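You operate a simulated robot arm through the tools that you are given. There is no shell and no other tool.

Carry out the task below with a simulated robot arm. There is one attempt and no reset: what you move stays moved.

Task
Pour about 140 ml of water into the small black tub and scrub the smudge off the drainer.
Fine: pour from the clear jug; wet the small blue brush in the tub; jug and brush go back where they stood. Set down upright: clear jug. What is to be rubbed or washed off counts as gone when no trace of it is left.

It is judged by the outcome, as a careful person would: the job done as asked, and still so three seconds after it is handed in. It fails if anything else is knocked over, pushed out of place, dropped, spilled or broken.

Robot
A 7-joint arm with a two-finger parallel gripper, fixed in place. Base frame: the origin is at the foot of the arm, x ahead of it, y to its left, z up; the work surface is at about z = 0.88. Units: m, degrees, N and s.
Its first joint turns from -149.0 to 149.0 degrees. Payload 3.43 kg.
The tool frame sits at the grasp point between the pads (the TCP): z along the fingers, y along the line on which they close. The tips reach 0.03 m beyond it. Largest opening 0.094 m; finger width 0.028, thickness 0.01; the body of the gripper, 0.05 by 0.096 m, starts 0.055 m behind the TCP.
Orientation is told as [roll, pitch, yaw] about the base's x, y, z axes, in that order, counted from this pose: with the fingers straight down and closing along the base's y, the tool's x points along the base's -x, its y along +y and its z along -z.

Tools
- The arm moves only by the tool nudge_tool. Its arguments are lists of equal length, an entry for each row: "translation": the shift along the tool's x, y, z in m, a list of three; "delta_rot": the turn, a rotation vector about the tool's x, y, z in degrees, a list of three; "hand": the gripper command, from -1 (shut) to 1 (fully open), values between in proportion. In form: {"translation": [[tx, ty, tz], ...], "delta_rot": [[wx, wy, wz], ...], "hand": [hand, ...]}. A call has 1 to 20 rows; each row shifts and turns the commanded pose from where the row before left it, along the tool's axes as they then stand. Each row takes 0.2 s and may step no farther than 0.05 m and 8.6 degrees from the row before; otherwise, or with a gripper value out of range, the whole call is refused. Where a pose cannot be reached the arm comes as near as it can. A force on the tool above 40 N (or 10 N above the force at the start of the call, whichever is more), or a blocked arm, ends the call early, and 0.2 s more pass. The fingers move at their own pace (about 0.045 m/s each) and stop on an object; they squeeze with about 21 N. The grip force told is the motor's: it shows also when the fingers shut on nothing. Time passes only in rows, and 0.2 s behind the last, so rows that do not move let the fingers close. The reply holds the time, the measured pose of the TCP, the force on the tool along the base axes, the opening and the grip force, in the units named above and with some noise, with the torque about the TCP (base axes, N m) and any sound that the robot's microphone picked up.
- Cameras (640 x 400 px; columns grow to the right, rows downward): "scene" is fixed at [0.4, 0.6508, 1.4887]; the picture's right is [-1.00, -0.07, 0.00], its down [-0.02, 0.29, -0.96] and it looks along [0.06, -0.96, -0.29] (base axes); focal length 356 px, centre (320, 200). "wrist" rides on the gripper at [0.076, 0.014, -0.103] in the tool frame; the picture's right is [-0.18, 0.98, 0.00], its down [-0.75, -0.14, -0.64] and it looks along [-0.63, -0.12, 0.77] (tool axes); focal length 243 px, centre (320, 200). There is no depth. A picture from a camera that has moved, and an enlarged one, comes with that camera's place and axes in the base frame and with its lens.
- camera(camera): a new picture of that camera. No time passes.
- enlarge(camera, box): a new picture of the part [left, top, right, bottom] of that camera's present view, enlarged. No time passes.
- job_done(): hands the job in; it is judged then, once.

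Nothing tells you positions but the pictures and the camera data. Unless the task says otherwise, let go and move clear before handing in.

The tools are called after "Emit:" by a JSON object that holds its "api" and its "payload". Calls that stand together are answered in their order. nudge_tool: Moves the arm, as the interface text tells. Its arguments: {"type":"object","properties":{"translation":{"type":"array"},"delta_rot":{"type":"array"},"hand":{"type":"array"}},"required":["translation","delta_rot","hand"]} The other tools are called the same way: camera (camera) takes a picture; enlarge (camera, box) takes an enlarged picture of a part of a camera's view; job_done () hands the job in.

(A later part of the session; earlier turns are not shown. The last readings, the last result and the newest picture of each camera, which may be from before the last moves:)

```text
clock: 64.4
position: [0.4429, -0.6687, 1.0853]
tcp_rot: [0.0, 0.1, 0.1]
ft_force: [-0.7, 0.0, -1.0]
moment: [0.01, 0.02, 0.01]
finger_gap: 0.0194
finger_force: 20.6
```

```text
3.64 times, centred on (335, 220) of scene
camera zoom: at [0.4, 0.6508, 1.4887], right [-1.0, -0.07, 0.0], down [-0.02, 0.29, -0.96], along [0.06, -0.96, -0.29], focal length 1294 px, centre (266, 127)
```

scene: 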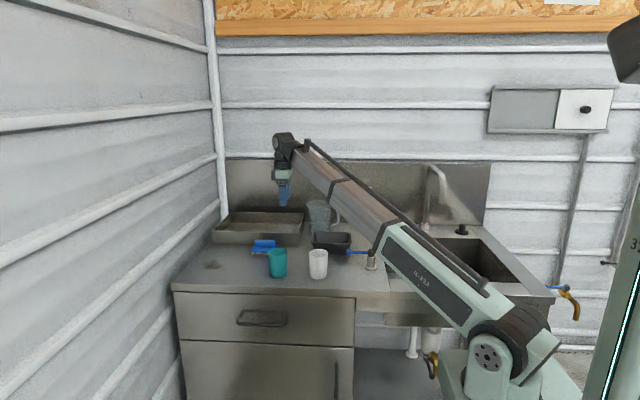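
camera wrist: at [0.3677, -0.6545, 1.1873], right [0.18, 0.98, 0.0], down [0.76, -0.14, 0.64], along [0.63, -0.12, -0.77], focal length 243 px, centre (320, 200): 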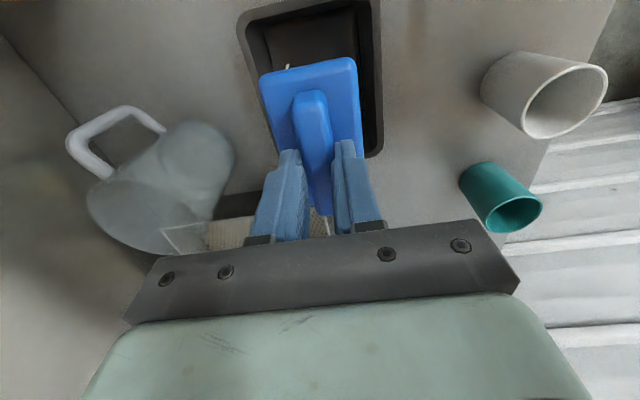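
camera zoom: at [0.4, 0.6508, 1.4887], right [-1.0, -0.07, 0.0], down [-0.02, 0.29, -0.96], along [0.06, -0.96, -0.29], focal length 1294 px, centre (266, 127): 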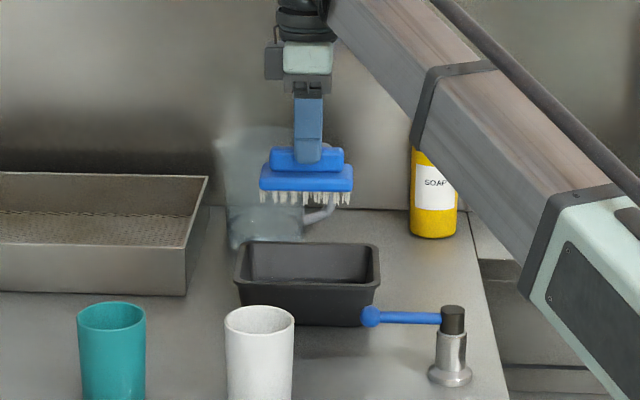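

Emit:
{"api": "nudge_tool", "payload": {"translation": [[0, 0.0025, 0.03], [0, 0, 0.03], [0, 0, 0.025], [0, 0, 0.02], [0, 0, 0.012], [0, 0, 0]], "delta_rot": [[0, 0, 0], [0, 0, 0], [0, 0, 0], [0, 0, 0], [0, 0, 0], [0, 0, 0]], "hand": [-1, -1, -1, -1, -1, -1]}}

Emit:
{"api": "enlarge", "payload": {"camera": "wrist", "box": [200, 0, 440, 240]}}

Emit:
{"api": "enlarge", "payload": {"camera": "scene", "box": [310, 210, 380, 265]}}

```text
clock: 65.8
position: [0.442, -0.6662, 0.969]
tcp_rot: [-0.2, 0.1, 0.1]
ft_force: [-0.1, 0.5, -0.9]
moment: [0.03, 0.01, 0.02]
finger_gap: 0.0196
finger_force: 20.5
```

```text
1.67 times, centred on (320, 120) of wrist
camera zoom: at [0.3669, -0.6506, 1.0711], right [0.18, 0.98, 0.0], down [0.76, -0.14, 0.64], along [0.63, -0.12, -0.77], focal length 404 px, centre (320, 333)
```

zoom: 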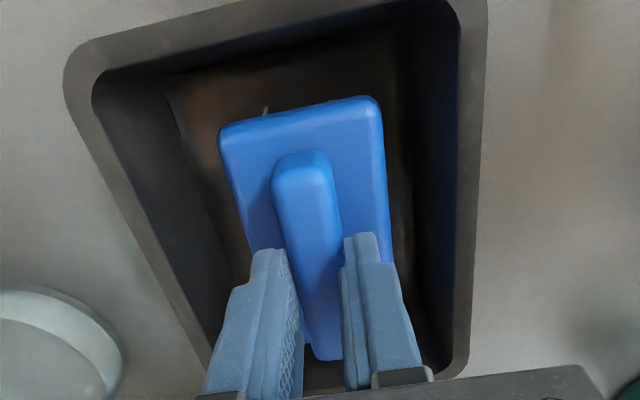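

```text
7.27 times, centred on (345, 238) of scene
camera zoom: at [0.4, 0.6508, 1.4887], right [-1.0, -0.07, 0.0], down [-0.02, 0.29, -0.96], along [0.06, -0.96, -0.29], focal length 2588 px, centre (138, -73)
```

zoom: 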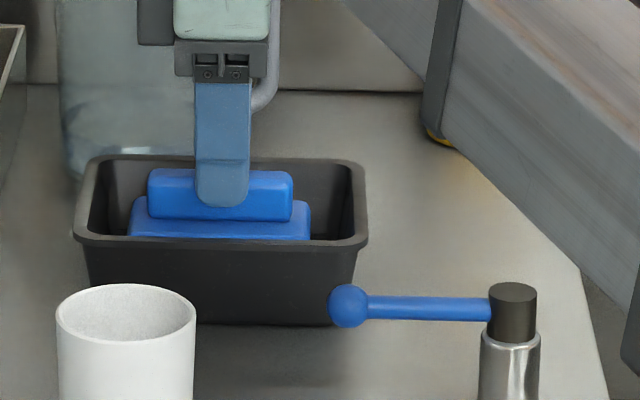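

The brush sits well inside the tub opening. I lower it the last few millimetres into the water and let it soak.

Emit:
{"api": "nudge_tool", "payload": {"translation": [[0, 0, 0.003], [0, 0, 0.003], [0, 0, 0], [0, 0, 0]], "delta_rot": [[0, 0, 0], [0, 0, 0], [0, 0, 0], [0, 0, 0]], "hand": [-1, -1, -1, -1]}}

Emit:
{"api": "nudge_tool", "payload": {"translation": [[0, 0, 0.002], [0, 0, 0], [0, 0, 0], [0, 0, 0]], "delta_rot": [[0, 0, 0], [0, 0, 0], [0, 0, 0], [0, 0, 0]], "hand": [-1, -1, -1, -1]}}

```text
clock: 66.8
position: [0.4428, -0.6647, 0.9622]
tcp_rot: [-0.1, 0.1, 0.2]
ft_force: [-1.0, 0.0, 0.2]
moment: [0.02, 0.0, -0.01]
finger_gap: 0.0196
finger_force: 21.2
```

```text
clock: 67.8
position: [0.4419, -0.6658, 0.9604]
tcp_rot: [-0.1, 0.0, 0.0]
ft_force: [-0.8, 0.9, 0.6]
moment: [0.06, 0.04, 0.0]
finger_gap: 0.0195
finger_force: 21.6
```

Emit:
{"api": "nudge_tool", "payload": {"translation": [[0.003, 0, -0.002], [-0.006, 0, 0], [0.003, 0, 0], [0, 0, -0.02], [0, 0, -0.02], [0, 0, 0], [0, 0, 0], [0, 0, 0], [0, 0, 0], [0, 0, 0], [0, 0, 0]], "delta_rot": [[0, 0, 0], [0, 0, 0], [0, 0, 0], [0, 0, 0], [0, 0, 0], [0, 0, 0], [0, 0, 0], [0, 0, 0], [0, 0, 0], [0, 0, 0], [0, 0, 0]], "hand": [-1, -1, -1, -1, -1, -1, -1, -1, -1, -1, -1]}}

Emit:
{"api": "enlarge", "payload": {"camera": "scene", "box": [310, 200, 380, 260]}}

```text
clock: 70.2
position: [0.442, -0.6658, 1.0019]
tcp_rot: [-0.1, 0.2, 0.1]
ft_force: [0.0, -0.1, -0.6]
moment: [-0.03, 0.01, -0.01]
finger_gap: 0.0194
finger_force: 21.1
```

```text
6.67 times, centred on (345, 230) of scene
camera zoom: at [0.4, 0.6508, 1.4887], right [-1.0, -0.07, 0.0], down [-0.02, 0.29, -0.96], along [0.06, -0.96, -0.29], focal length 2372 px, centre (153, 0)
```

zoom: 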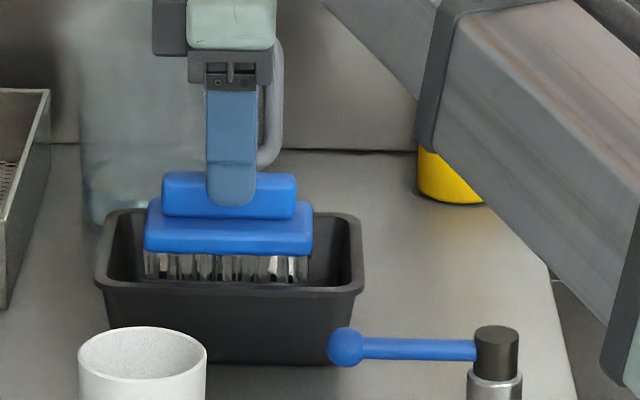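

The bristles look wet now. I lift clear and carry the brush across to view the smudge's exact extent before scrubbing.

Emit:
{"api": "nudge_tool", "payload": {"translation": [[0, 0, -0.03], [0, 0, -0.035], [0, 0, -0.035], [-0.03, 0.005, 0], [-0.04, 0.007, 0], [-0.04, 0.007, 0], [-0.04, 0.007, 0], [-0.04, 0.007, 0], [-0.04, 0.007, 0], [-0.028, 0.006, 0], [0, 0, 0]], "delta_rot": [[0, 0, 0], [0, 0, 0], [0, 0, 0], [0, 0, 0], [0, 0, 0], [0, 0, 0], [0, 0, 0], [0, 0, 0], [0, 0, 0], [0, 0, 0], [0, 0, 0]], "hand": [-1, -1, -1, -1, -1, -1, -1, -1, -1, -1, -1]}}

Emit:
{"api": "camera", "payload": {"camera": "wrist"}}

Emit:
{"api": "enlarge", "payload": {"camera": "scene", "box": [180, 240, 260, 300]}}

```text
clock: 72.6
position: [0.7004, -0.6195, 1.1011]
tcp_rot: [0.0, 0.2, 0.0]
ft_force: [0.0, 0.5, 0.2]
moment: [-0.02, 0.03, 0.0]
finger_gap: 0.0193
finger_force: 21.1
```

```text
taken
camera wrist: at [0.6248, -0.604, 1.2039], right [0.18, 0.98, 0.0], down [0.76, -0.14, 0.64], along [0.63, -0.12, -0.77], focal length 243 px, centre (320, 200)
```

wrist: 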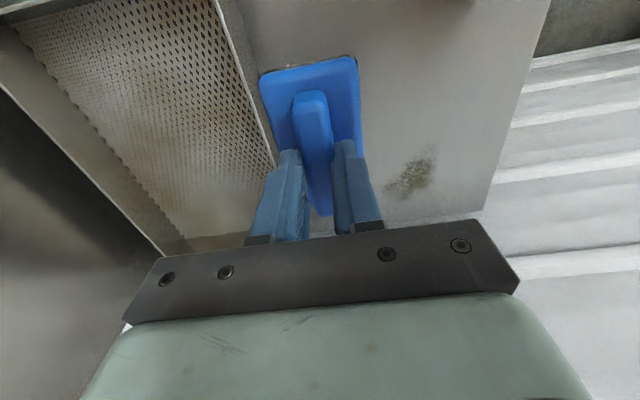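

```text
6.67 times, centred on (220, 270) of scene
camera zoom: at [0.4, 0.6508, 1.4887], right [-1.0, -0.07, 0.0], down [-0.02, 0.29, -0.96], along [0.06, -0.96, -0.29], focal length 2372 px, centre (987, -267)
```

zoom: 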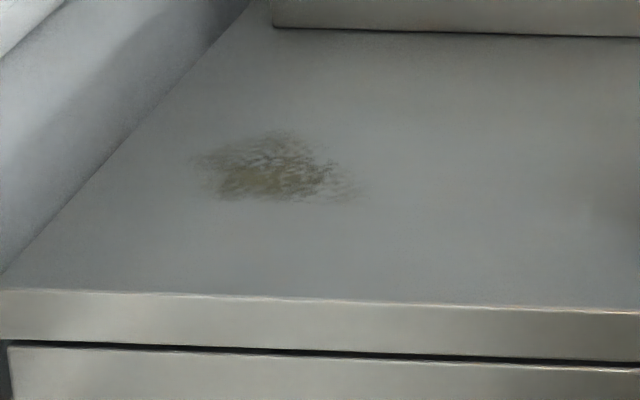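

Emit:
{"api": "enlarge", "payload": {"camera": "wrist", "box": [360, 120, 480, 220]}}

Emit:
{"api": "enlarge", "payload": {"camera": "scene", "box": [200, 248, 232, 276]}}

```text
4.00 times, centred on (420, 170) of wrist
camera zoom: at [0.6248, -0.604, 1.2039], right [0.18, 0.98, 0.0], down [0.76, -0.14, 0.64], along [0.63, -0.12, -0.77], focal length 970 px, centre (-80, 320)
```

zoom: 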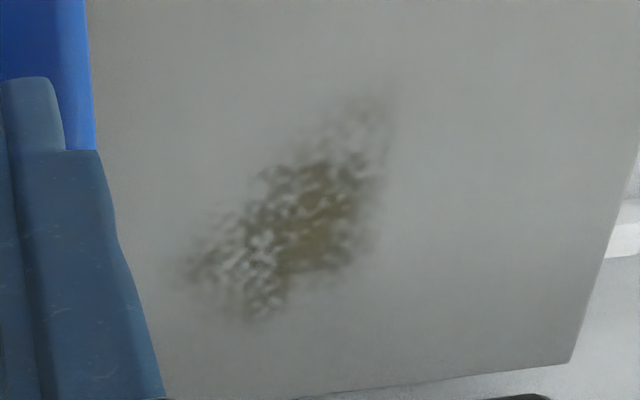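

```text
14.29 times, centred on (216, 262) of scene
camera zoom: at [0.4, 0.6508, 1.4887], right [-1.0, -0.07, 0.0], down [-0.02, 0.29, -0.96], along [0.06, -0.96, -0.29], focal length 5084 px, centre (1806, -686)
```

zoom: 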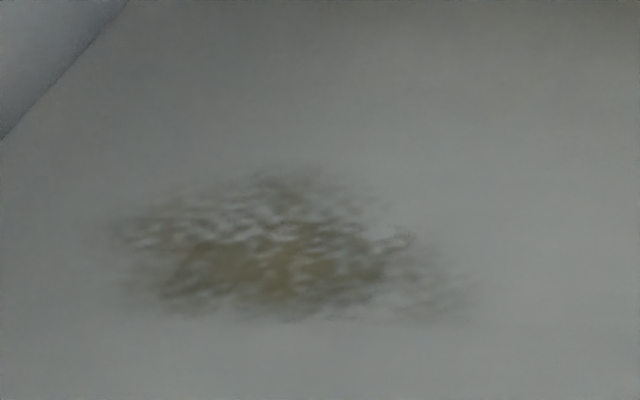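

The smudge spans roughly x 0.81–0.92 and y -0.55 to -0.46, near the reach limit. I'll test how far the arm reaches there, with the brush still clear of the surface.

Emit:
{"api": "nudge_tool", "payload": {"translation": [[-0.035, 0.03, 0.02], [-0.035, 0.03, 0.02], [-0.035, 0.03, 0.02], [-0.035, 0.03, 0.02], [0, 0, 0]], "delta_rot": [[0, 0, 0], [0, 0, 0], [0, 0, 0], [0, 0, 0], [0, 0, 0]], "hand": [-1, -1, -1, -1, -1]}}

Emit:
{"api": "nudge_tool", "payload": {"translation": [[-0.02, -0.01, 0], [-0.02, -0.01, 0], [0, 0, 0]], "delta_rot": [[0, 0, 0], [0, 0, 0], [0, 0, 0]], "hand": [-1, -1, -1]}}

Emit:
{"api": "enlarge", "payload": {"camera": "scene", "box": [170, 160, 330, 290]}}

```text
refused: row 1 steps farther than a row can; nothing moved
```

```text
clock: 73.4
position: [0.7401, -0.639, 1.1004]
tcp_rot: [0.0, 0.1, 0.1]
ft_force: [0.1, 0.4, -1.2]
moment: [0.01, 0.01, -0.01]
finger_gap: 0.0195
finger_force: 20.7
```

```text
3.08 times, centred on (250, 225) of scene
camera zoom: at [0.4, 0.6508, 1.4887], right [-1.0, -0.07, 0.0], down [-0.02, 0.29, -0.96], along [0.06, -0.96, -0.29], focal length 1095 px, centre (535, 123)
```

zoom: 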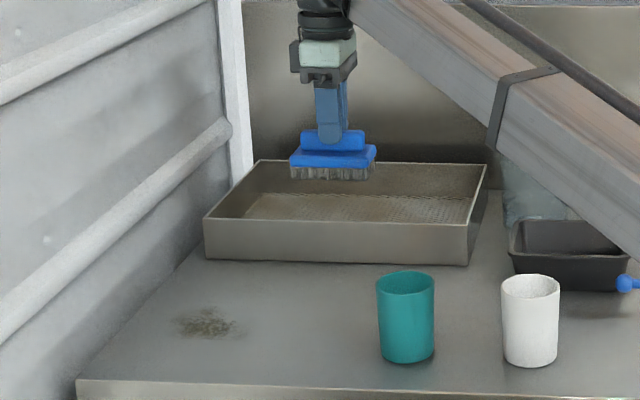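

Emit:
{"api": "nudge_tool", "payload": {"translation": [[-0.02, 0.028, 0.016], [-0.02, 0.028, 0.016], [-0.02, 0.028, 0.016], [-0.02, 0.028, 0.016], [-0.02, 0.027, 0.016], [0, 0, 0]], "delta_rot": [[0, 0, 0], [0, 0, 0], [0, 0, 0], [0, 0, 0], [0, 0, 0], [0, 0, 0]], "hand": [-1, -1, -1, -1, -1, -1]}}

Emit:
{"api": "enlarge", "payload": {"camera": "scene", "box": [170, 160, 330, 290]}}

```text
clock: 74.8
position: [0.8394, -0.5011, 1.0205]
tcp_rot: [-0.1, 0.0, 0.0]
ft_force: [0.1, -0.1, -1.2]
moment: [0.01, 0.02, -0.01]
finger_gap: 0.0193
finger_force: 21.7
```

```text
3.08 times, centred on (250, 225) of scene
camera zoom: at [0.4, 0.6508, 1.4887], right [-1.0, -0.07, 0.0], down [-0.02, 0.29, -0.96], along [0.06, -0.96, -0.29], focal length 1095 px, centre (535, 123)
```

zoom: 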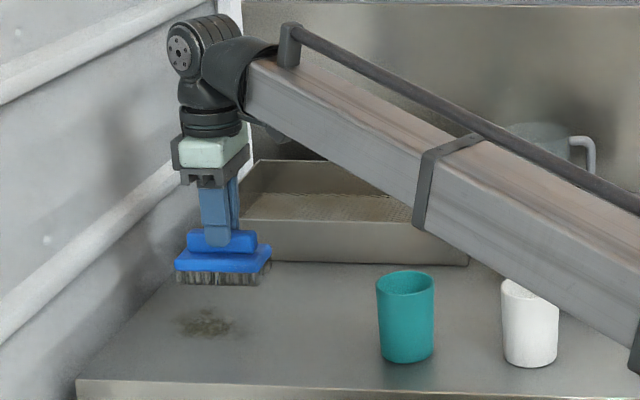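

Emit:
{"api": "nudge_tool", "payload": {"translation": [[0, 0, 0.02], [0, 0, 0.02], [-0.0173, -0.01, 0], [0, 0, 0]], "delta_rot": [[0, 0, 0], [0, 0, 0], [0, 0, 0], [0, 0, 0]], "hand": [-1, -1, -1, -1]}}

Emit:
{"api": "nudge_tool", "payload": {"translation": [[-0.0173, -0.01, 0], [0, 0, 0]], "delta_rot": [[0, 0, 0], [0, 0, 0]], "hand": [-1, -1]}}

Emit:
{"api": "enlarge", "payload": {"camera": "scene", "box": [170, 160, 330, 290]}}

```text
clock: 75.8
position: [0.8585, -0.5093, 0.9792]
tcp_rot: [-0.1, 0.1, -0.1]
ft_force: [-0.3, 1.0, -0.6]
moment: [0.01, 0.01, 0.01]
finger_gap: 0.0193
finger_force: 20.9
```

```text
clock: 76.4
position: [0.8756, -0.5195, 0.9806]
tcp_rot: [0.0, 0.1, 0.0]
ft_force: [0.0, 0.4, -0.8]
moment: [0.02, 0.0, -0.06]
finger_gap: 0.0194
finger_force: 21.1
```

```text
3.08 times, centred on (250, 225) of scene
camera zoom: at [0.4, 0.6508, 1.4887], right [-1.0, -0.07, 0.0], down [-0.02, 0.29, -0.96], along [0.06, -0.96, -0.29], focal length 1095 px, centre (535, 123)
```

zoom: 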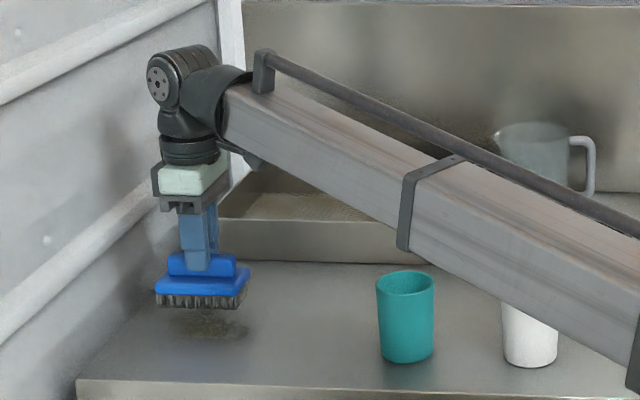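

The arm reaches past 1.01 m here, so the whole smudge is within reach. I lower the wet bristles onto it, watching the force.

Emit:
{"api": "nudge_tool", "payload": {"translation": [[0.012, 0.012, 0.01], [0, 0, 0.01], [0, 0, 0.004], [0, 0, 0]], "delta_rot": [[0, 0, 0], [0, 0, 0], [0, 0, 0], [0, 0, 0]], "hand": [-1, -1, -1, -1]}}

Emit:
{"api": "nudge_tool", "payload": {"translation": [[0, 0, 0.002], [0, 0, 0]], "delta_rot": [[0, 0, 0], [0, 0, 0]], "hand": [-1, -1]}}

```text
clock: 77.4
position: [0.8618, -0.5081, 0.9562]
tcp_rot: [0.0, 0.1, -0.1]
ft_force: [0.3, 0.2, -1.4]
moment: [-0.01, 0.01, -0.01]
finger_gap: 0.0194
finger_force: 21.0
```

```text
clock: 78.0
position: [0.8626, -0.5067, 0.9552]
tcp_rot: [0.0, 0.2, 0.1]
ft_force: [0.8, 0.0, -0.8]
moment: [0.01, -0.01, -0.01]
finger_gap: 0.0192
finger_force: 20.6
```

Emit:
{"api": "nudge_tool", "payload": {"translation": [[0, 0, 0.0015], [0, 0, 0]], "delta_rot": [[0, 0, 0], [0, 0, 0]], "hand": [-1, -1]}}

Emit:
{"api": "nudge_tool", "payload": {"translation": [[0, 0, 0.0015], [0, 0, 0]], "delta_rot": [[0, 0, 0], [0, 0, 0]], "hand": [-1, -1]}}

```text
clock: 78.6
position: [0.8623, -0.5079, 0.9541]
tcp_rot: [-0.1, 0.0, 0.0]
ft_force: [-1.7, 0.1, 11.3]
moment: [0.01, 0.4, -0.02]
finger_gap: 0.0192
finger_force: 20.6
```

```text
clock: 79.2
position: [0.8627, -0.5089, 0.9522]
tcp_rot: [-0.1, 0.2, 0.1]
ft_force: [0.8, 1.1, 15.5]
moment: [0.01, -0.05, 0.0]
finger_gap: 0.0194
finger_force: 20.8
```

Contact is made at about 15 N. I ease slightly and start scrubbing strokes along x.

Emit:
{"api": "nudge_tool", "payload": {"translation": [[-0.01, 0, -0.0005], [-0.012, 0, 0], [0.015, 0, 0], [0.015, 0, 0], [0.014, 0, 0], [-0.015, 0, 0], [-0.015, 0, 0], [-0.014, 0, 0], [0.015, 0, 0], [0.007, 0, 0], [0, 0, 0]], "delta_rot": [[0, 0, 0], [0, 0, 0], [0, 0, 0], [0, 0, 0], [0, 0, 0], [0, 0, 0], [0, 0, 0], [0, 0, 0], [0, 0, 0], [0, 0, 0], [0, 0, 0]], "hand": [-1, -1, -1, -1, -1, -1, -1, -1, -1, -1, -1]}}

Emit:
{"api": "enlarge", "payload": {"camera": "scene", "box": [180, 220, 260, 290]}}

Emit:
{"api": "camera", "payload": {"camera": "wrist"}}

```text
clock: 81.6
position: [0.8624, -0.508, 0.9519]
tcp_rot: [-0.1, 0.1, 0.1]
ft_force: [1.0, -0.1, 0.6]
moment: [0.01, -0.11, 0.05]
finger_gap: 0.0194
finger_force: 20.7
```

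```text
5.71 times, centred on (220, 255) of scene
camera zoom: at [0.4, 0.6508, 1.4887], right [-1.0, -0.07, 0.0], down [-0.02, 0.29, -0.96], along [0.06, -0.96, -0.29], focal length 2034 px, centre (891, -114)
```

zoom: 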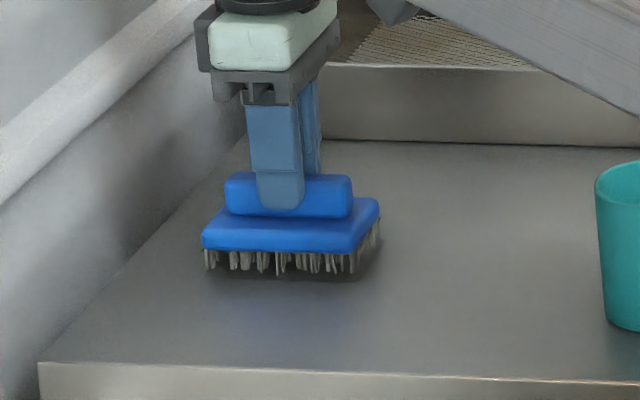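

```text
taken
camera wrist: at [0.787, -0.4929, 1.0549], right [0.18, 0.98, 0.0], down [0.76, -0.14, 0.64], along [0.63, -0.12, -0.77], focal length 243 px, centre (320, 200)
```

wrist: 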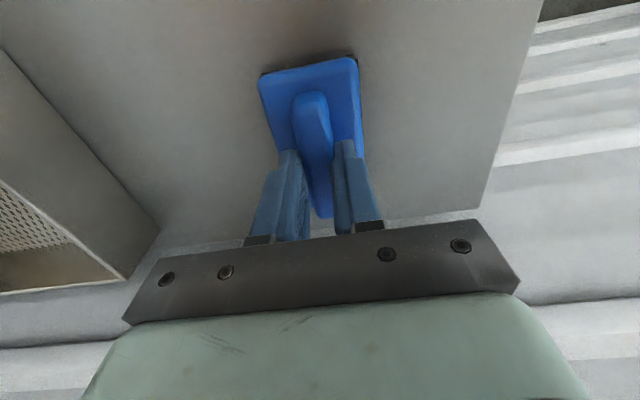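

The smudge is no longer visible around the brush. I continue with lanes on both sides to cover the whole patch.

Emit:
{"api": "nudge_tool", "payload": {"translation": [[0, -0.011, 0.0007], [0, -0.011, 0], [-0.011, 0, 0], [-0.011, 0, 0], [0.015, 0, 0], [0.015, 0, 0], [0.015, 0, 0], [-0.012, 0, 0], [-0.011, 0, 0], [0, 0, 0]], "delta_rot": [[0, 0, 0], [0, 0, 0], [0, 0, 0], [0, 0, 0], [0, 0, 0], [0, 0, 0], [0, 0, 0], [0, 0, 0], [0, 0, 0], [0, 0, 0]], "hand": [-1, -1, -1, -1, -1, -1, -1, -1, -1, -1]}}

Emit:
{"api": "nudge_tool", "payload": {"translation": [[0, 0.015, 0], [0, 0.015, 0], [0, 0.015, 0], [-0.011, 0, 0], [-0.011, 0, 0], [0.015, 0, 0], [0.015, 0, 0], [0.015, 0, 0], [-0.012, 0, 0], [-0.011, 0, 0], [0, 0, 0]], "delta_rot": [[0, 0, 0], [0, 0, 0], [0, 0, 0], [0, 0, 0], [0, 0, 0], [0, 0, 0], [0, 0, 0], [0, 0, 0], [0, 0, 0], [0, 0, 0], [0, 0, 0]], "hand": [-1, -1, -1, -1, -1, -1, -1, -1, -1, -1, -1]}}

```text
clock: 83.8
position: [0.8608, -0.5295, 0.9526]
tcp_rot: [-0.1, 0.1, -0.1]
ft_force: [-4.6, 0.0, 10.3]
moment: [0.0, 0.15, 0.02]
finger_gap: 0.0195
finger_force: 20.9
```

```text
clock: 86.2
position: [0.8611, -0.4855, 0.9512]
tcp_rot: [-0.1, 0.1, 0.0]
ft_force: [-4.1, -1.3, 9.3]
moment: [-0.03, 0.51, 0.01]
finger_gap: 0.0195
finger_force: 21.2
```

Emit:
{"api": "nudge_tool", "payload": {"translation": [[0, 0.011, 0], [0, 0.011, 0], [-0.011, 0, 0], [-0.011, 0, 0], [0.015, 0, 0], [0.015, 0, 0], [0.015, 0, 0], [-0.012, 0, 0], [-0.011, 0, 0], [0, -0.015, 0], [0, -0.015, 0], [0, -0.015, 0], [-0.012, 0, 0], [-0.012, 0, 0], [0.015, 0, 0], [0.015, 0, 0], [0.015, 0, 0], [-0.01, 0, 0], [-0.011, 0, 0]], "delta_rot": [[0, 0, 0], [0, 0, 0], [0, 0, 0], [0, 0, 0], [0, 0, 0], [0, 0, 0], [0, 0, 0], [0, 0, 0], [0, 0, 0], [0, 0, 0], [0, 0, 0], [0, 0, 0], [0, 0, 0], [0, 0, 0], [0, 0, 0], [0, 0, 0], [0, 0, 0], [0, 0, 0], [0, 0, 0]], "hand": [-1, -1, -1, -1, -1, -1, -1, -1, -1, -1, -1, -1, -1, -1, -1, -1, -1, -1, -1]}}

Emit:
{"api": "nudge_tool", "payload": {"translation": [[0, 0, -0.02], [0, 0, -0.04], [0, -0.04, -0.04], [0, -0.04, -0.02], [0.04, -0.02, 0], [0.04, -0.02, 0], [0.02, 0, 0], [0, 0, 0]], "delta_rot": [[0, 0, 0], [0, 0, 0], [0, 0, 0], [0, 0, 0], [0, 0, 0], [0, 0, 0], [0, 0, 0], [0, 0, 0]], "hand": [-1, -1, -1, -1, -1, -1, -1, -1]}}

Emit:
{"api": "enlarge", "payload": {"camera": "scene", "box": [180, 240, 260, 300]}}

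Emit:
{"api": "camera", "payload": {"camera": "wrist"}}

```text
clock: 90.2
position: [0.8598, -0.5084, 0.9515]
tcp_rot: [-0.1, 0.1, 0.0]
ft_force: [-2.7, -0.9, 9.9]
moment: [0.04, 0.11, 0.02]
finger_gap: 0.0193
finger_force: 20.8
```

```text
refused: row 3 steps farther than a row can; nothing moved
```

```text
6.67 times, centred on (220, 270) of scene
camera zoom: at [0.4, 0.6508, 1.4887], right [-1.0, -0.07, 0.0], down [-0.02, 0.29, -0.96], along [0.06, -0.96, -0.29], focal length 2372 px, centre (987, -267)
```

zoom: 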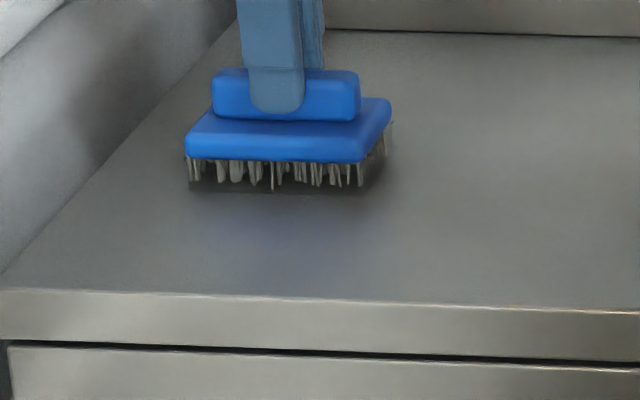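

```text
taken
camera wrist: at [0.7853, -0.4925, 1.0539], right [0.18, 0.98, 0.0], down [0.76, -0.14, 0.64], along [0.63, -0.12, -0.77], focal length 243 px, centre (320, 200)
```

wrist: 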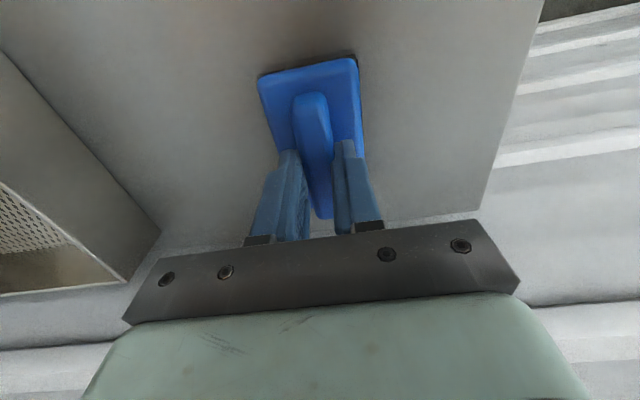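

The strokes ran with about 10 N. Now I lift off and move aside (shorter steps) to inspect the whole patch.

Emit:
{"api": "nudge_tool", "payload": {"translation": [[0, 0, -0.02], [0, 0, -0.04], [0, -0.02, -0.04], [0.02, -0.03, -0.02], [0.035, -0.03, 0], [0.035, -0.03, 0], [0.035, 0, 0], [0.035, 0, 0], [0, 0, 0]], "delta_rot": [[0, 0, 0], [0, 0, 0], [0, 0, 0], [0, 0, 0], [0, 0, 0], [0, 0, 0], [0, 0, 0], [0, 0, 0], [0, 0, 0]], "hand": [-1, -1, -1, -1, -1, -1, -1, -1, -1]}}

Emit:
{"api": "enlarge", "payload": {"camera": "scene", "box": [180, 240, 260, 300]}}

Emit:
{"api": "enlarge", "payload": {"camera": "wrist", "box": [340, 100, 520, 240]}}

Emit:
{"api": "enlarge", "payload": {"camera": "scene", "box": [200, 248, 232, 276]}}

```text
clock: 92.2
position: [0.7041, -0.6174, 1.0703]
tcp_rot: [0.0, 0.1, 0.0]
ft_force: [0.0, -0.4, -1.0]
moment: [0.02, -0.02, 0.0]
finger_gap: 0.0196
finger_force: 21.1
```

```text
6.67 times, centred on (220, 270) of scene
camera zoom: at [0.4, 0.6508, 1.4887], right [-1.0, -0.07, 0.0], down [-0.02, 0.29, -0.96], along [0.06, -0.96, -0.29], focal length 2372 px, centre (987, -267)
```

zoom: 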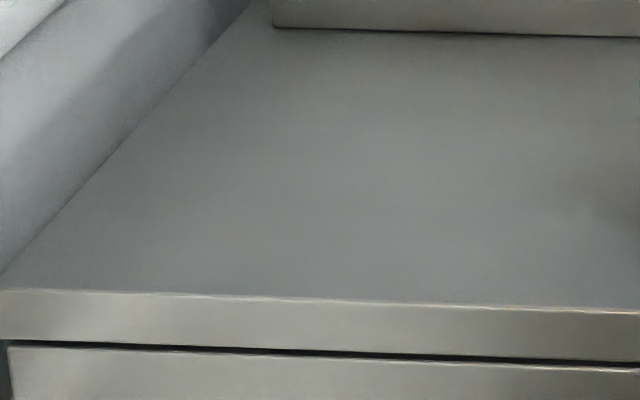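

```text
2.86 times, centred on (430, 170) of wrist
camera zoom: at [0.6284, -0.6021, 1.1732], right [0.18, 0.98, 0.0], down [0.76, -0.14, 0.64], along [0.63, -0.12, -0.77], focal length 693 px, centre (6, 286)
```

zoom: 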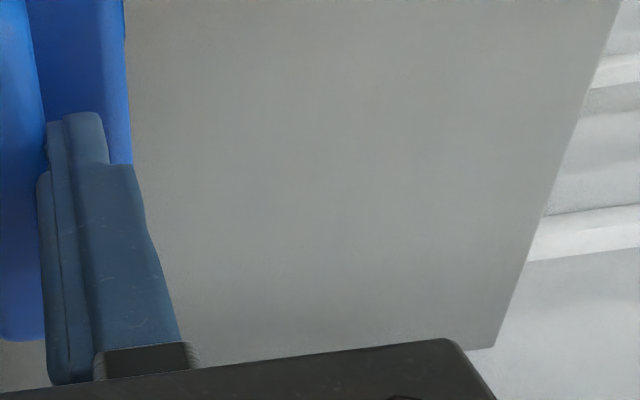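

```text
14.29 times, centred on (216, 262) of scene
camera zoom: at [0.4, 0.6508, 1.4887], right [-1.0, -0.07, 0.0], down [-0.02, 0.29, -0.96], along [0.06, -0.96, -0.29], focal length 5084 px, centre (1806, -686)
```

zoom: 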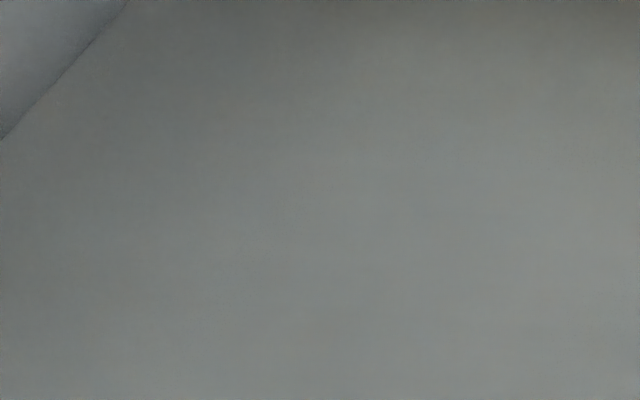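

The patch is clean with no trace left. Before setting the brush down I compare how it sits in the fingers with how it was picked up.

Emit:
{"api": "enlarge", "payload": {"camera": "wrist", "box": [220, 20, 460, 250]}}

Emit:
{"api": "enlarge", "payload": {"camera": "scene", "box": [236, 185, 300, 235]}}

```text
1.74 times, centred on (340, 135) of wrist
camera zoom: at [0.6284, -0.6021, 1.1732], right [0.18, 0.98, 0.0], down [0.76, -0.14, 0.64], along [0.63, -0.12, -0.77], focal length 422 px, centre (285, 313)
```

zoom: 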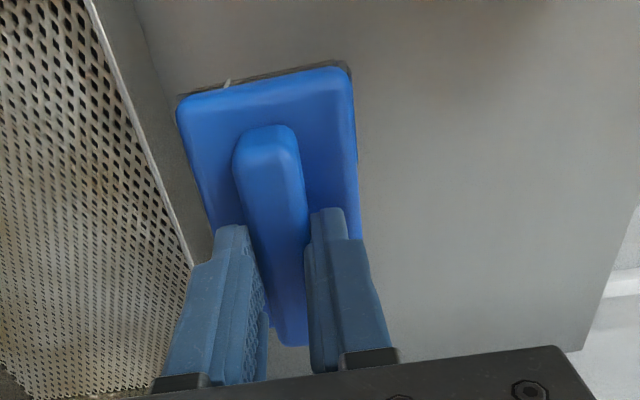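

```text
8.00 times, centred on (268, 210) of scene
camera zoom: at [0.4, 0.6508, 1.4887], right [-1.0, -0.07, 0.0], down [-0.02, 0.29, -0.96], along [0.06, -0.96, -0.29], focal length 2847 px, centre (736, 120)
```

zoom: 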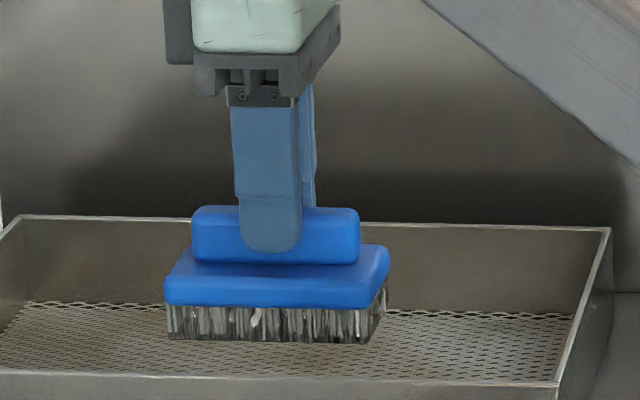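

The brush sits as before in the grip. I lower it back onto its original spot at (0.6985, -0.6126).

Emit:
{"api": "nudge_tool", "payload": {"translation": [[0.0056, 0.0048, 0.02], [0, 0, 0.03], [0, 0, 0.03], [0, 0, 0.02], [0, 0, 0.008], [0, 0, 0]], "delta_rot": [[0, 0, 0], [0, 0, 0], [0, 0, 0], [0, 0, 0], [0, 0, 0], [0, 0, 0]], "hand": [-1, -1, -1, -1, -1, -1]}}

Emit:
{"api": "nudge_tool", "payload": {"translation": [[0, 0, 0]], "delta_rot": [[0, 0, 0]], "hand": [-1]}}

Emit:
{"api": "enlarge", "payload": {"camera": "scene", "box": [240, 225, 300, 270]}}

```text
clock: 93.6
position: [0.6982, -0.6131, 0.9645]
tcp_rot: [0.0, 0.1, 0.1]
ft_force: [-0.5, 0.2, -1.0]
moment: [-0.04, -0.01, 0.0]
finger_gap: 0.0194
finger_force: 21.1
```

```text
clock: 94.0
position: [0.696, -0.6127, 0.9642]
tcp_rot: [0.0, 0.1, 0.1]
ft_force: [0.5, -0.1, -1.3]
moment: [-0.01, 0.02, 0.01]
finger_gap: 0.0192
finger_force: 21.2
```

```text
8.89 times, centred on (270, 248) of scene
camera zoom: at [0.4, 0.6508, 1.4887], right [-1.0, -0.07, 0.0], down [-0.02, 0.29, -0.96], along [0.06, -0.96, -0.29], focal length 3163 px, centre (764, -222)
```

zoom: 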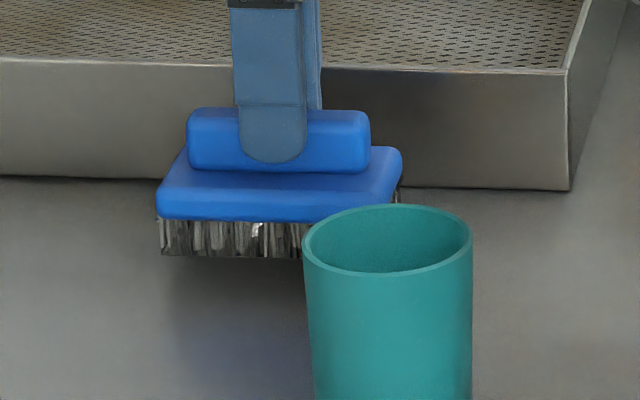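

Emit:
{"api": "nudge_tool", "payload": {"translation": [[0, 0, 0.005], [0, 0, 0.004], [0, 0, 0]], "delta_rot": [[0, 0, 0], [0, 0, 0], [0, 0, 0]], "hand": [-1, -1, -1]}}

Emit:
{"api": "nudge_tool", "payload": {"translation": [[0, 0, 0.0015], [0, 0, 0]], "delta_rot": [[0, 0, 0], [0, 0, 0]], "hand": [-1, -1]}}

```text
clock: 94.8
position: [0.696, -0.6127, 0.9551]
tcp_rot: [0.1, 0.1, 0.1]
ft_force: [0.4, -0.2, -1.3]
moment: [-0.01, 0.0, -0.02]
finger_gap: 0.0192
finger_force: 21.0
```

```text
clock: 95.4
position: [0.6972, -0.6134, 0.953]
tcp_rot: [0.0, 0.0, 0.1]
ft_force: [0.6, 0.4, -0.4]
moment: [-0.01, 0.0, 0.0]
finger_gap: 0.0193
finger_force: 21.4
```

Emit:
{"api": "nudge_tool", "payload": {"translation": [[-0.001, 0, 0.001], [0, 0, 0]], "delta_rot": [[0, 0, 0], [0, 0, 0]], "hand": [-1, -1]}}

Emit:
{"api": "enlarge", "payload": {"camera": "scene", "box": [240, 225, 300, 270]}}

```text
clock: 96.0
position: [0.6977, -0.6122, 0.9527]
tcp_rot: [0.0, 0.0, 0.1]
ft_force: [0.8, 0.0, -0.5]
moment: [-0.02, 0.01, -0.01]
finger_gap: 0.0194
finger_force: 21.0
```

```text
8.89 times, centred on (270, 248) of scene
camera zoom: at [0.4, 0.6508, 1.4887], right [-1.0, -0.07, 0.0], down [-0.02, 0.29, -0.96], along [0.06, -0.96, -0.29], focal length 3163 px, centre (764, -222)
```

zoom: 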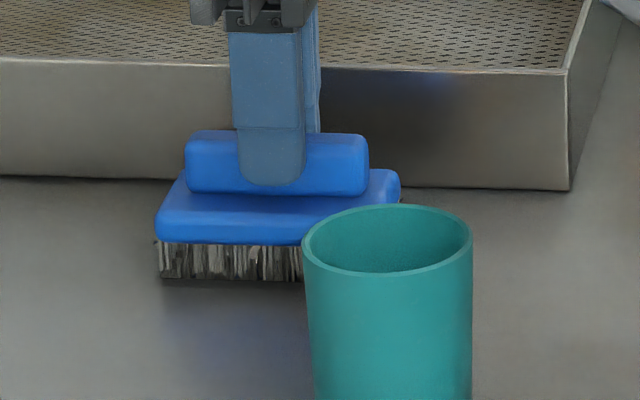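

Emit:
{"api": "nudge_tool", "payload": {"translation": [[0, 0, 0.001], [0, 0, 0]], "delta_rot": [[0, 0, 0], [0, 0, 0]], "hand": [-1, -1]}}

```text
clock: 96.6
position: [0.6977, -0.6127, 0.9513]
tcp_rot: [0.0, 0.1, 0.1]
ft_force: [-0.1, -0.1, -1.2]
moment: [0.01, 0.01, -0.02]
finger_gap: 0.0195
finger_force: 20.9
```

Emit:
{"api": "nudge_tool", "payload": {"translation": [[0, 0, 0.001], [0, 0, 0]], "delta_rot": [[0, 0, 0], [0, 0, 0]], "hand": [-1, -1]}}

```text
clock: 97.2
position: [0.6979, -0.6126, 0.9508]
tcp_rot: [-0.2, 0.1, 0.0]
ft_force: [-1.3, -1.2, 4.5]
moment: [0.01, 0.07, -0.01]
finger_gap: 0.0195
finger_force: 21.5
```

The brush now rests on the surface (about 5 N). I release it and rise straight up.

Emit:
{"api": "nudge_tool", "payload": {"translation": [[0, 0, -0.0005], [0, 0, 0], [0, 0, 0], [0, 0, 0]], "delta_rot": [[0, 0, 0], [0, 0, 0], [0, 0, 0], [0, 0, 0]], "hand": [-0.8, -0.5, -0.2, 0]}}

Emit:
{"api": "nudge_tool", "payload": {"translation": [[0, 0, -0.01], [0, 0, -0.02], [0, 0, -0.04], [0, 0, -0.04], [0, 0, -0.03], [0, 0, 0]], "delta_rot": [[0, 0, 0], [0, 0, 0], [0, 0, 0], [0, 0, 0], [0, 0, 0], [0, 0, 0]], "hand": [0, 0, 0, 0, 0, 0]}}

Emit:
{"api": "enlarge", "payload": {"camera": "scene", "box": [240, 225, 300, 270]}}

Emit:
{"api": "camera", "payload": {"camera": "scene"}}

Emit:
{"api": "camera", "payload": {"camera": "wrist"}}

```text
clock: 98.2
position: [0.6987, -0.6119, 0.9511]
tcp_rot: [0.0, 0.1, 0.1]
ft_force: [-0.4, -0.5, 0.1]
moment: [-0.02, -0.03, 0.02]
finger_gap: 0.0474
finger_force: 0.0
```

```text
clock: 99.6
position: [0.6976, -0.6128, 1.0919]
tcp_rot: [0.0, 0.1, 0.1]
ft_force: [-0.1, 0.4, 0.1]
moment: [0.0, -0.03, -0.05]
finger_gap: 0.047
finger_force: 0.0
```

```text
8.89 times, centred on (270, 248) of scene
camera zoom: at [0.4, 0.6508, 1.4887], right [-1.0, -0.07, 0.0], down [-0.02, 0.29, -0.96], along [0.06, -0.96, -0.29], focal length 3163 px, centre (764, -222)
```

zoom: 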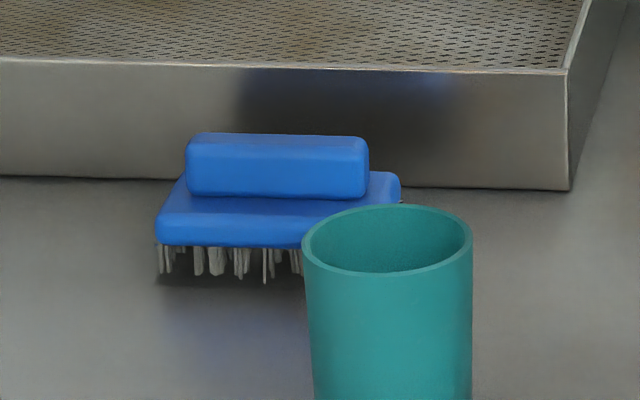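

```text
taken
```

scene: 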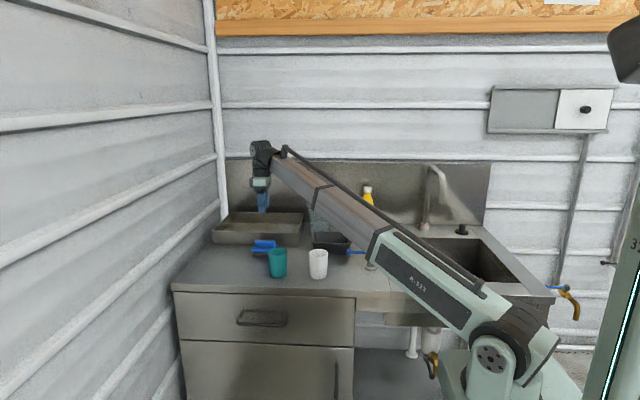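

```text
taken
camera wrist: at [0.6228, -0.5977, 1.194], right [0.18, 0.98, 0.0], down [0.76, -0.14, 0.64], along [0.63, -0.12, -0.77], focal length 243 px, centre (320, 200)
```

wrist: 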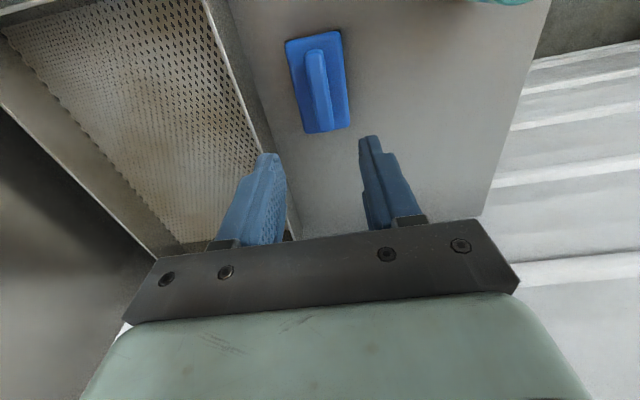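

The brush is back on its spot and upright on its bristles. I retreat to the start pose and verify jug, tub, cups and lever.

Emit:
{"api": "nudge_tool", "payload": {"translation": [[0, 0, -0.03], [0.0197, -0.031, -0.01], [0.0197, -0.031, -0.01], [0.0197, -0.031, -0.01], [0.0197, -0.031, -0.01], [0.0197, -0.031, -0.01], [0.0197, -0.031, -0.01], [0, 0, 0]], "delta_rot": [[0, 0, 0], [0, 0, 0], [0, 0, 0], [0, 0, 0], [0, 0, 0], [0, 0, 0], [0, 0, 0], [0, 0, 0]], "hand": [0, 0.3, 0.6, 1, 1, 1, 1, 1]}}

Emit:
{"api": "camera", "payload": {"camera": "scene"}}

Emit:
{"api": "enlarge", "payload": {"camera": "scene", "box": [300, 190, 364, 230]}}

Emit:
{"api": "enlarge", "payload": {"camera": "scene", "box": [280, 180, 440, 300]}}

Emit:
{"api": "enlarge", "payload": {"camera": "scene", "box": [160, 180, 320, 300]}}

Emit:
{"api": "camera", "payload": {"camera": "wrist"}}

```text
clock: 101.4
position: [0.5798, -0.7983, 1.1835]
tcp_rot: [0.0, 0.1, 0.1]
ft_force: [0.0, 0.5, 0.0]
moment: [0.0, 0.03, 0.01]
finger_gap: 0.094
finger_force: 0.1
```

```text
taken
```

scene: 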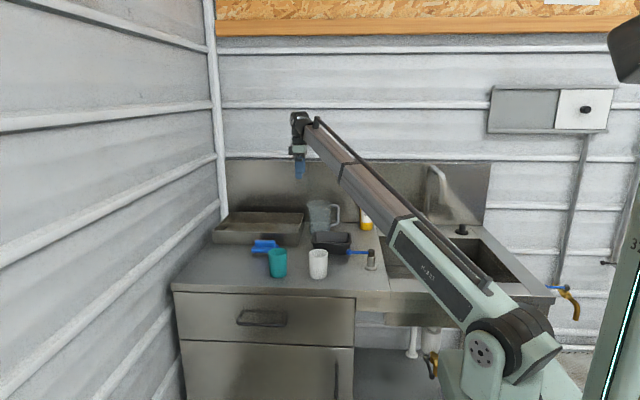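

```text
10.00 times, centred on (332, 210) of scene
camera zoom: at [0.4, 0.6508, 1.4887], right [-1.0, -0.07, 0.0], down [-0.02, 0.29, -0.96], along [0.06, -0.96, -0.29], focal length 3559 px, centre (200, 100)
```

zoom: 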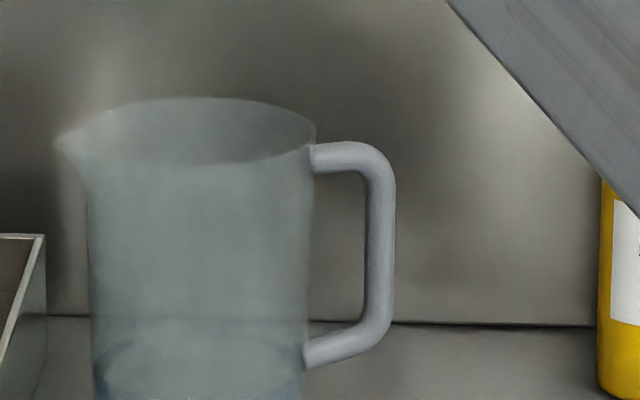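

```text
3.33 times, centred on (360, 240) of scene
camera zoom: at [0.4, 0.6508, 1.4887], right [-1.0, -0.07, 0.0], down [-0.02, 0.29, -0.96], along [0.06, -0.96, -0.29], focal length 1186 px, centre (187, 67)
```

zoom: 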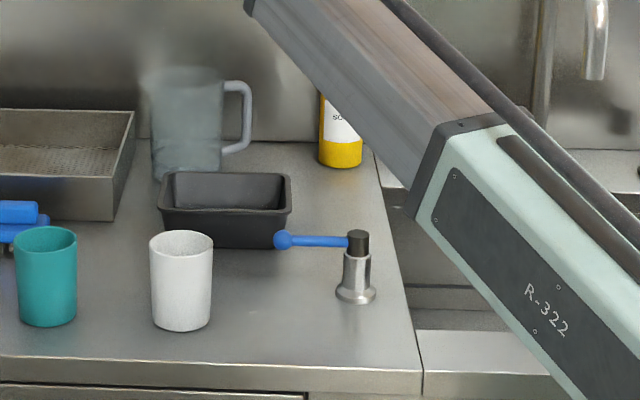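

```text
3.33 times, centred on (240, 240) of scene
camera zoom: at [0.4, 0.6508, 1.4887], right [-1.0, -0.07, 0.0], down [-0.02, 0.29, -0.96], along [0.06, -0.96, -0.29], focal length 1186 px, centre (587, 67)
```

zoom: 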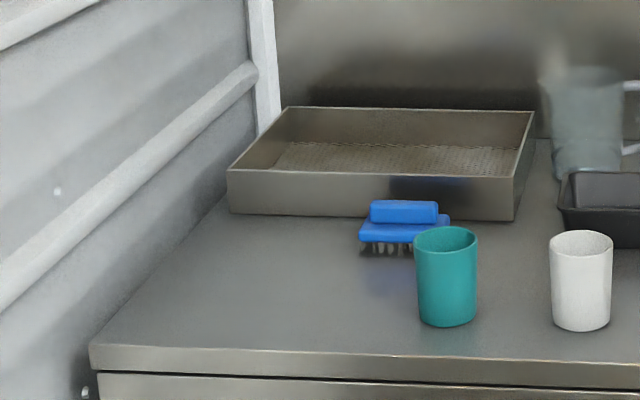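

```text
taken
camera wrist: at [0.5044, -0.7833, 1.2854], right [0.18, 0.98, 0.0], down [0.76, -0.14, 0.64], along [0.63, -0.12, -0.77], focal length 243 px, centre (320, 200)
```

wrist: 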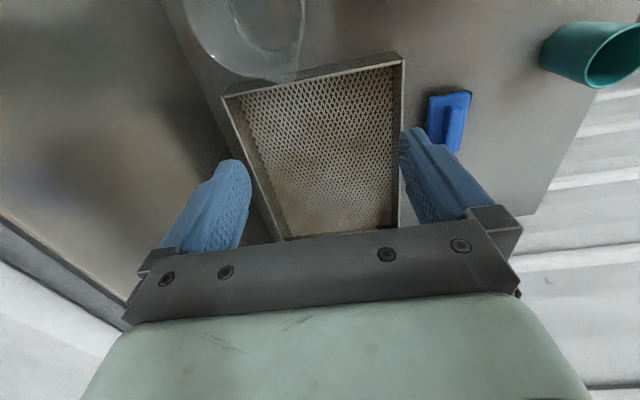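

Everything stands in place; I'll do a last close check of the tub and the remaining jug level against the first pictures.

Emit:
{"api": "enlarge", "payload": {"camera": "scene", "box": [305, 225, 385, 275]}}

Emit:
{"api": "enlarge", "payload": {"camera": "scene", "box": [316, 205, 348, 235]}}

Emit:
{"api": "enlarge", "payload": {"camera": "wrist", "box": [160, 0, 640, 300]}}

```text
8.00 times, centred on (345, 250) of scene
camera zoom: at [0.4, 0.6508, 1.4887], right [-1.0, -0.07, 0.0], down [-0.02, 0.29, -0.96], along [0.06, -0.96, -0.29], focal length 2847 px, centre (120, -200)
```

zoom: 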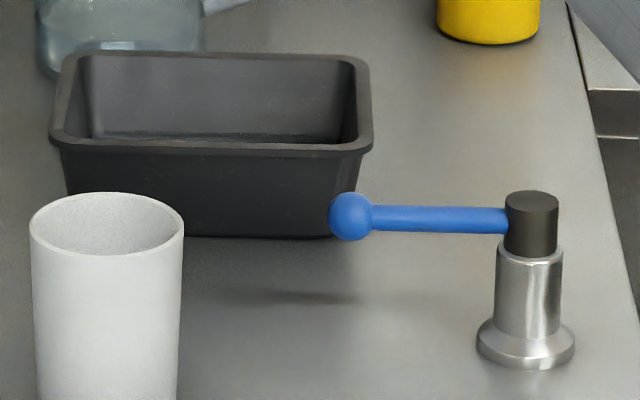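

```text
13.33 times, centred on (332, 220) of scene
camera zoom: at [0.4, 0.6508, 1.4887], right [-1.0, -0.07, 0.0], down [-0.02, 0.29, -0.96], along [0.06, -0.96, -0.29], focal length 4745 px, centre (160, -67)
```

zoom: 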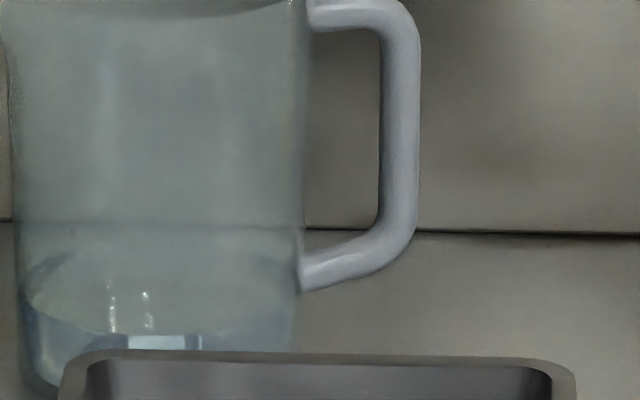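

```text
1.33 times, centred on (400, 150) of wrist
camera zoom: at [0.5044, -0.7833, 1.2854], right [0.18, 0.98, 0.0], down [0.76, -0.14, 0.64], along [0.63, -0.12, -0.77], focal length 324 px, centre (213, 267)
```

zoom: 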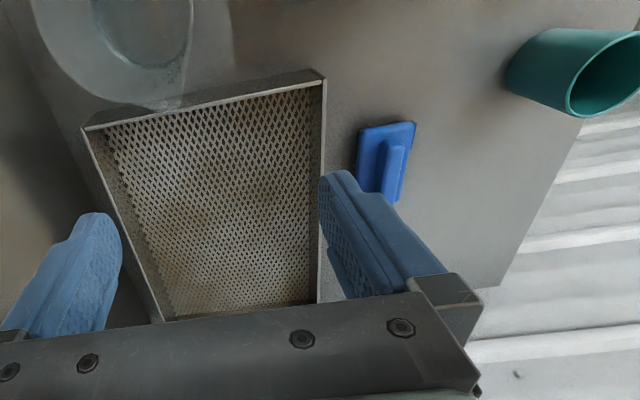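

My re-measurement of the jug at its own spot suggests nearer 120–125 ml was poured, a bit short. I'll pick the jug up again the same careful way, compare its level like for like, and top up by the small difference.

Emit:
{"api": "nudge_tool", "payload": {"translation": [[0.0355, 0.0093, 0.0064], [0.0355, 0.0093, 0.0064], [0.0355, 0.0093, 0.0064], [0.0355, 0.0093, 0.0064], [0.0355, 0.0093, 0.0064], [0.0355, 0.0093, 0.0064], [0, 0, 0], [0, 0, 0]], "delta_rot": [[0, 0, 0], [0, 0, 0], [0, 0, 0], [0, 0, 0], [0, 0, 0], [0, 0, 0], [7.5, -2.79, 0], [7.5, -2.79, 0]], "hand": [0.6, 0.3, 0.2, 0, 0, 0, 0, 0]}}

Emit:
{"api": "camera", "payload": {"camera": "wrist"}}

```text
clock: 103.2
position: [0.3682, -0.7438, 1.1428]
tcp_rot: [-15.2, -5.4, 0.8]
ft_force: [-1.0, 0.6, -0.5]
moment: [-0.01, 0.02, 0.01]
finger_gap: 0.0468
finger_force: 0.1
```

```text
taken
camera wrist: at [0.2822, -0.7035, 1.2302], right [0.19, 0.95, -0.24], down [0.69, 0.04, 0.72], along [0.7, -0.3, -0.65], focal length 243 px, centre (320, 200)
```

wrist: 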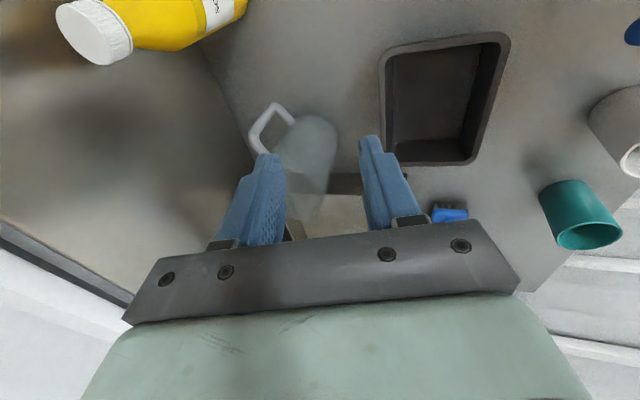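

Emit:
{"api": "enlarge", "payload": {"camera": "wrist", "box": [370, 20, 530, 180]}}

Emit:
{"api": "nudge_tool", "payload": {"translation": [[0, 0, 0], [0, 0, 0], [0, 0, 0], [0, 0, 0], [0, 0, 0], [0, 0, 0], [0, 0, 0], [0, 0, 0], [0, 0, 0]], "delta_rot": [[0, 0, 7.75], [0, 0, 7.75], [0, 0, 7.75], [0, 0, 7.75], [0, 0, 7.75], [0, 0, 7.75], [0, 0, 7.75], [0, 0, 7.75], [0, 0, 7.75]], "hand": [0, 0, 0, 0, 0, 0, 0, 0, 0]}}

```text
2.50 times, centred on (450, 100) of wrist
camera zoom: at [0.2822, -0.7035, 1.2302], right [0.19, 0.95, -0.24], down [0.69, 0.04, 0.72], along [0.7, -0.3, -0.65], focal length 606 px, centre (-5, 450)
```

zoom: 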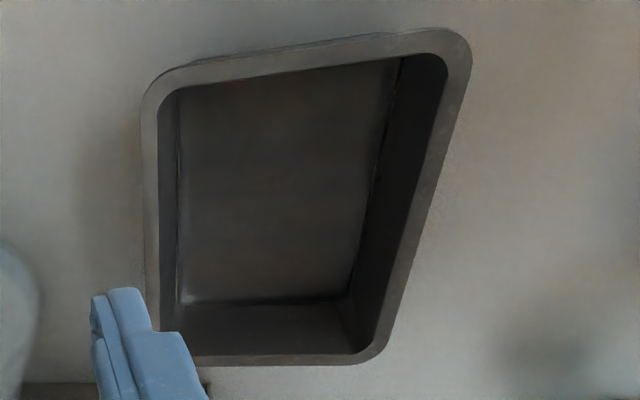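

```text
clock: 105.2
position: [0.3682, -0.7434, 1.1434]
tcp_rot: [-0.1, -16.1, -69.8]
ft_force: [-0.5, -0.6, 0.4]
moment: [0.03, 0.0, 0.0]
finger_gap: 0.0468
finger_force: 0.0
```

Emit:
{"api": "nudge_tool", "payload": {"translation": [[0, 0, 0], [0, 0, 0], [0, 0, 0], [0, 0, 0], [0, 0, 0]], "delta_rot": [[0, -8.5, 0], [0, -8.5, 0], [0, -8.5, 0], [0, -8.45, 0], [0, 0, 0]], "hand": [-0.2, -0.3, -0.38, -0.38, -0.38]}}

Emit:
{"api": "camera", "payload": {"camera": "wrist"}}

```text
clock: 106.4
position: [0.3681, -0.7445, 1.1424]
tcp_rot: [-0.1, -50.1, -69.6]
ft_force: [0.1, 0.2, -0.1]
moment: [0.0, 0.02, 0.0]
finger_gap: 0.029
finger_force: 0.0
```

```text
taken
camera wrist: at [0.3371, -0.6184, 1.1509], right [0.96, 0.23, 0.14], down [-0.13, -0.04, 0.99], along [0.23, -0.97, -0.01], focal length 243 px, centre (320, 200)
```

wrist: 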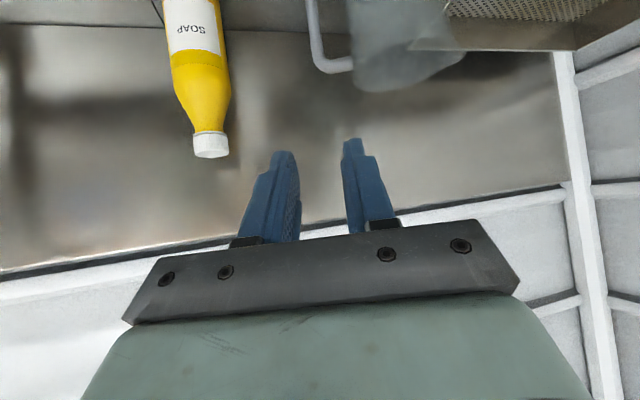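

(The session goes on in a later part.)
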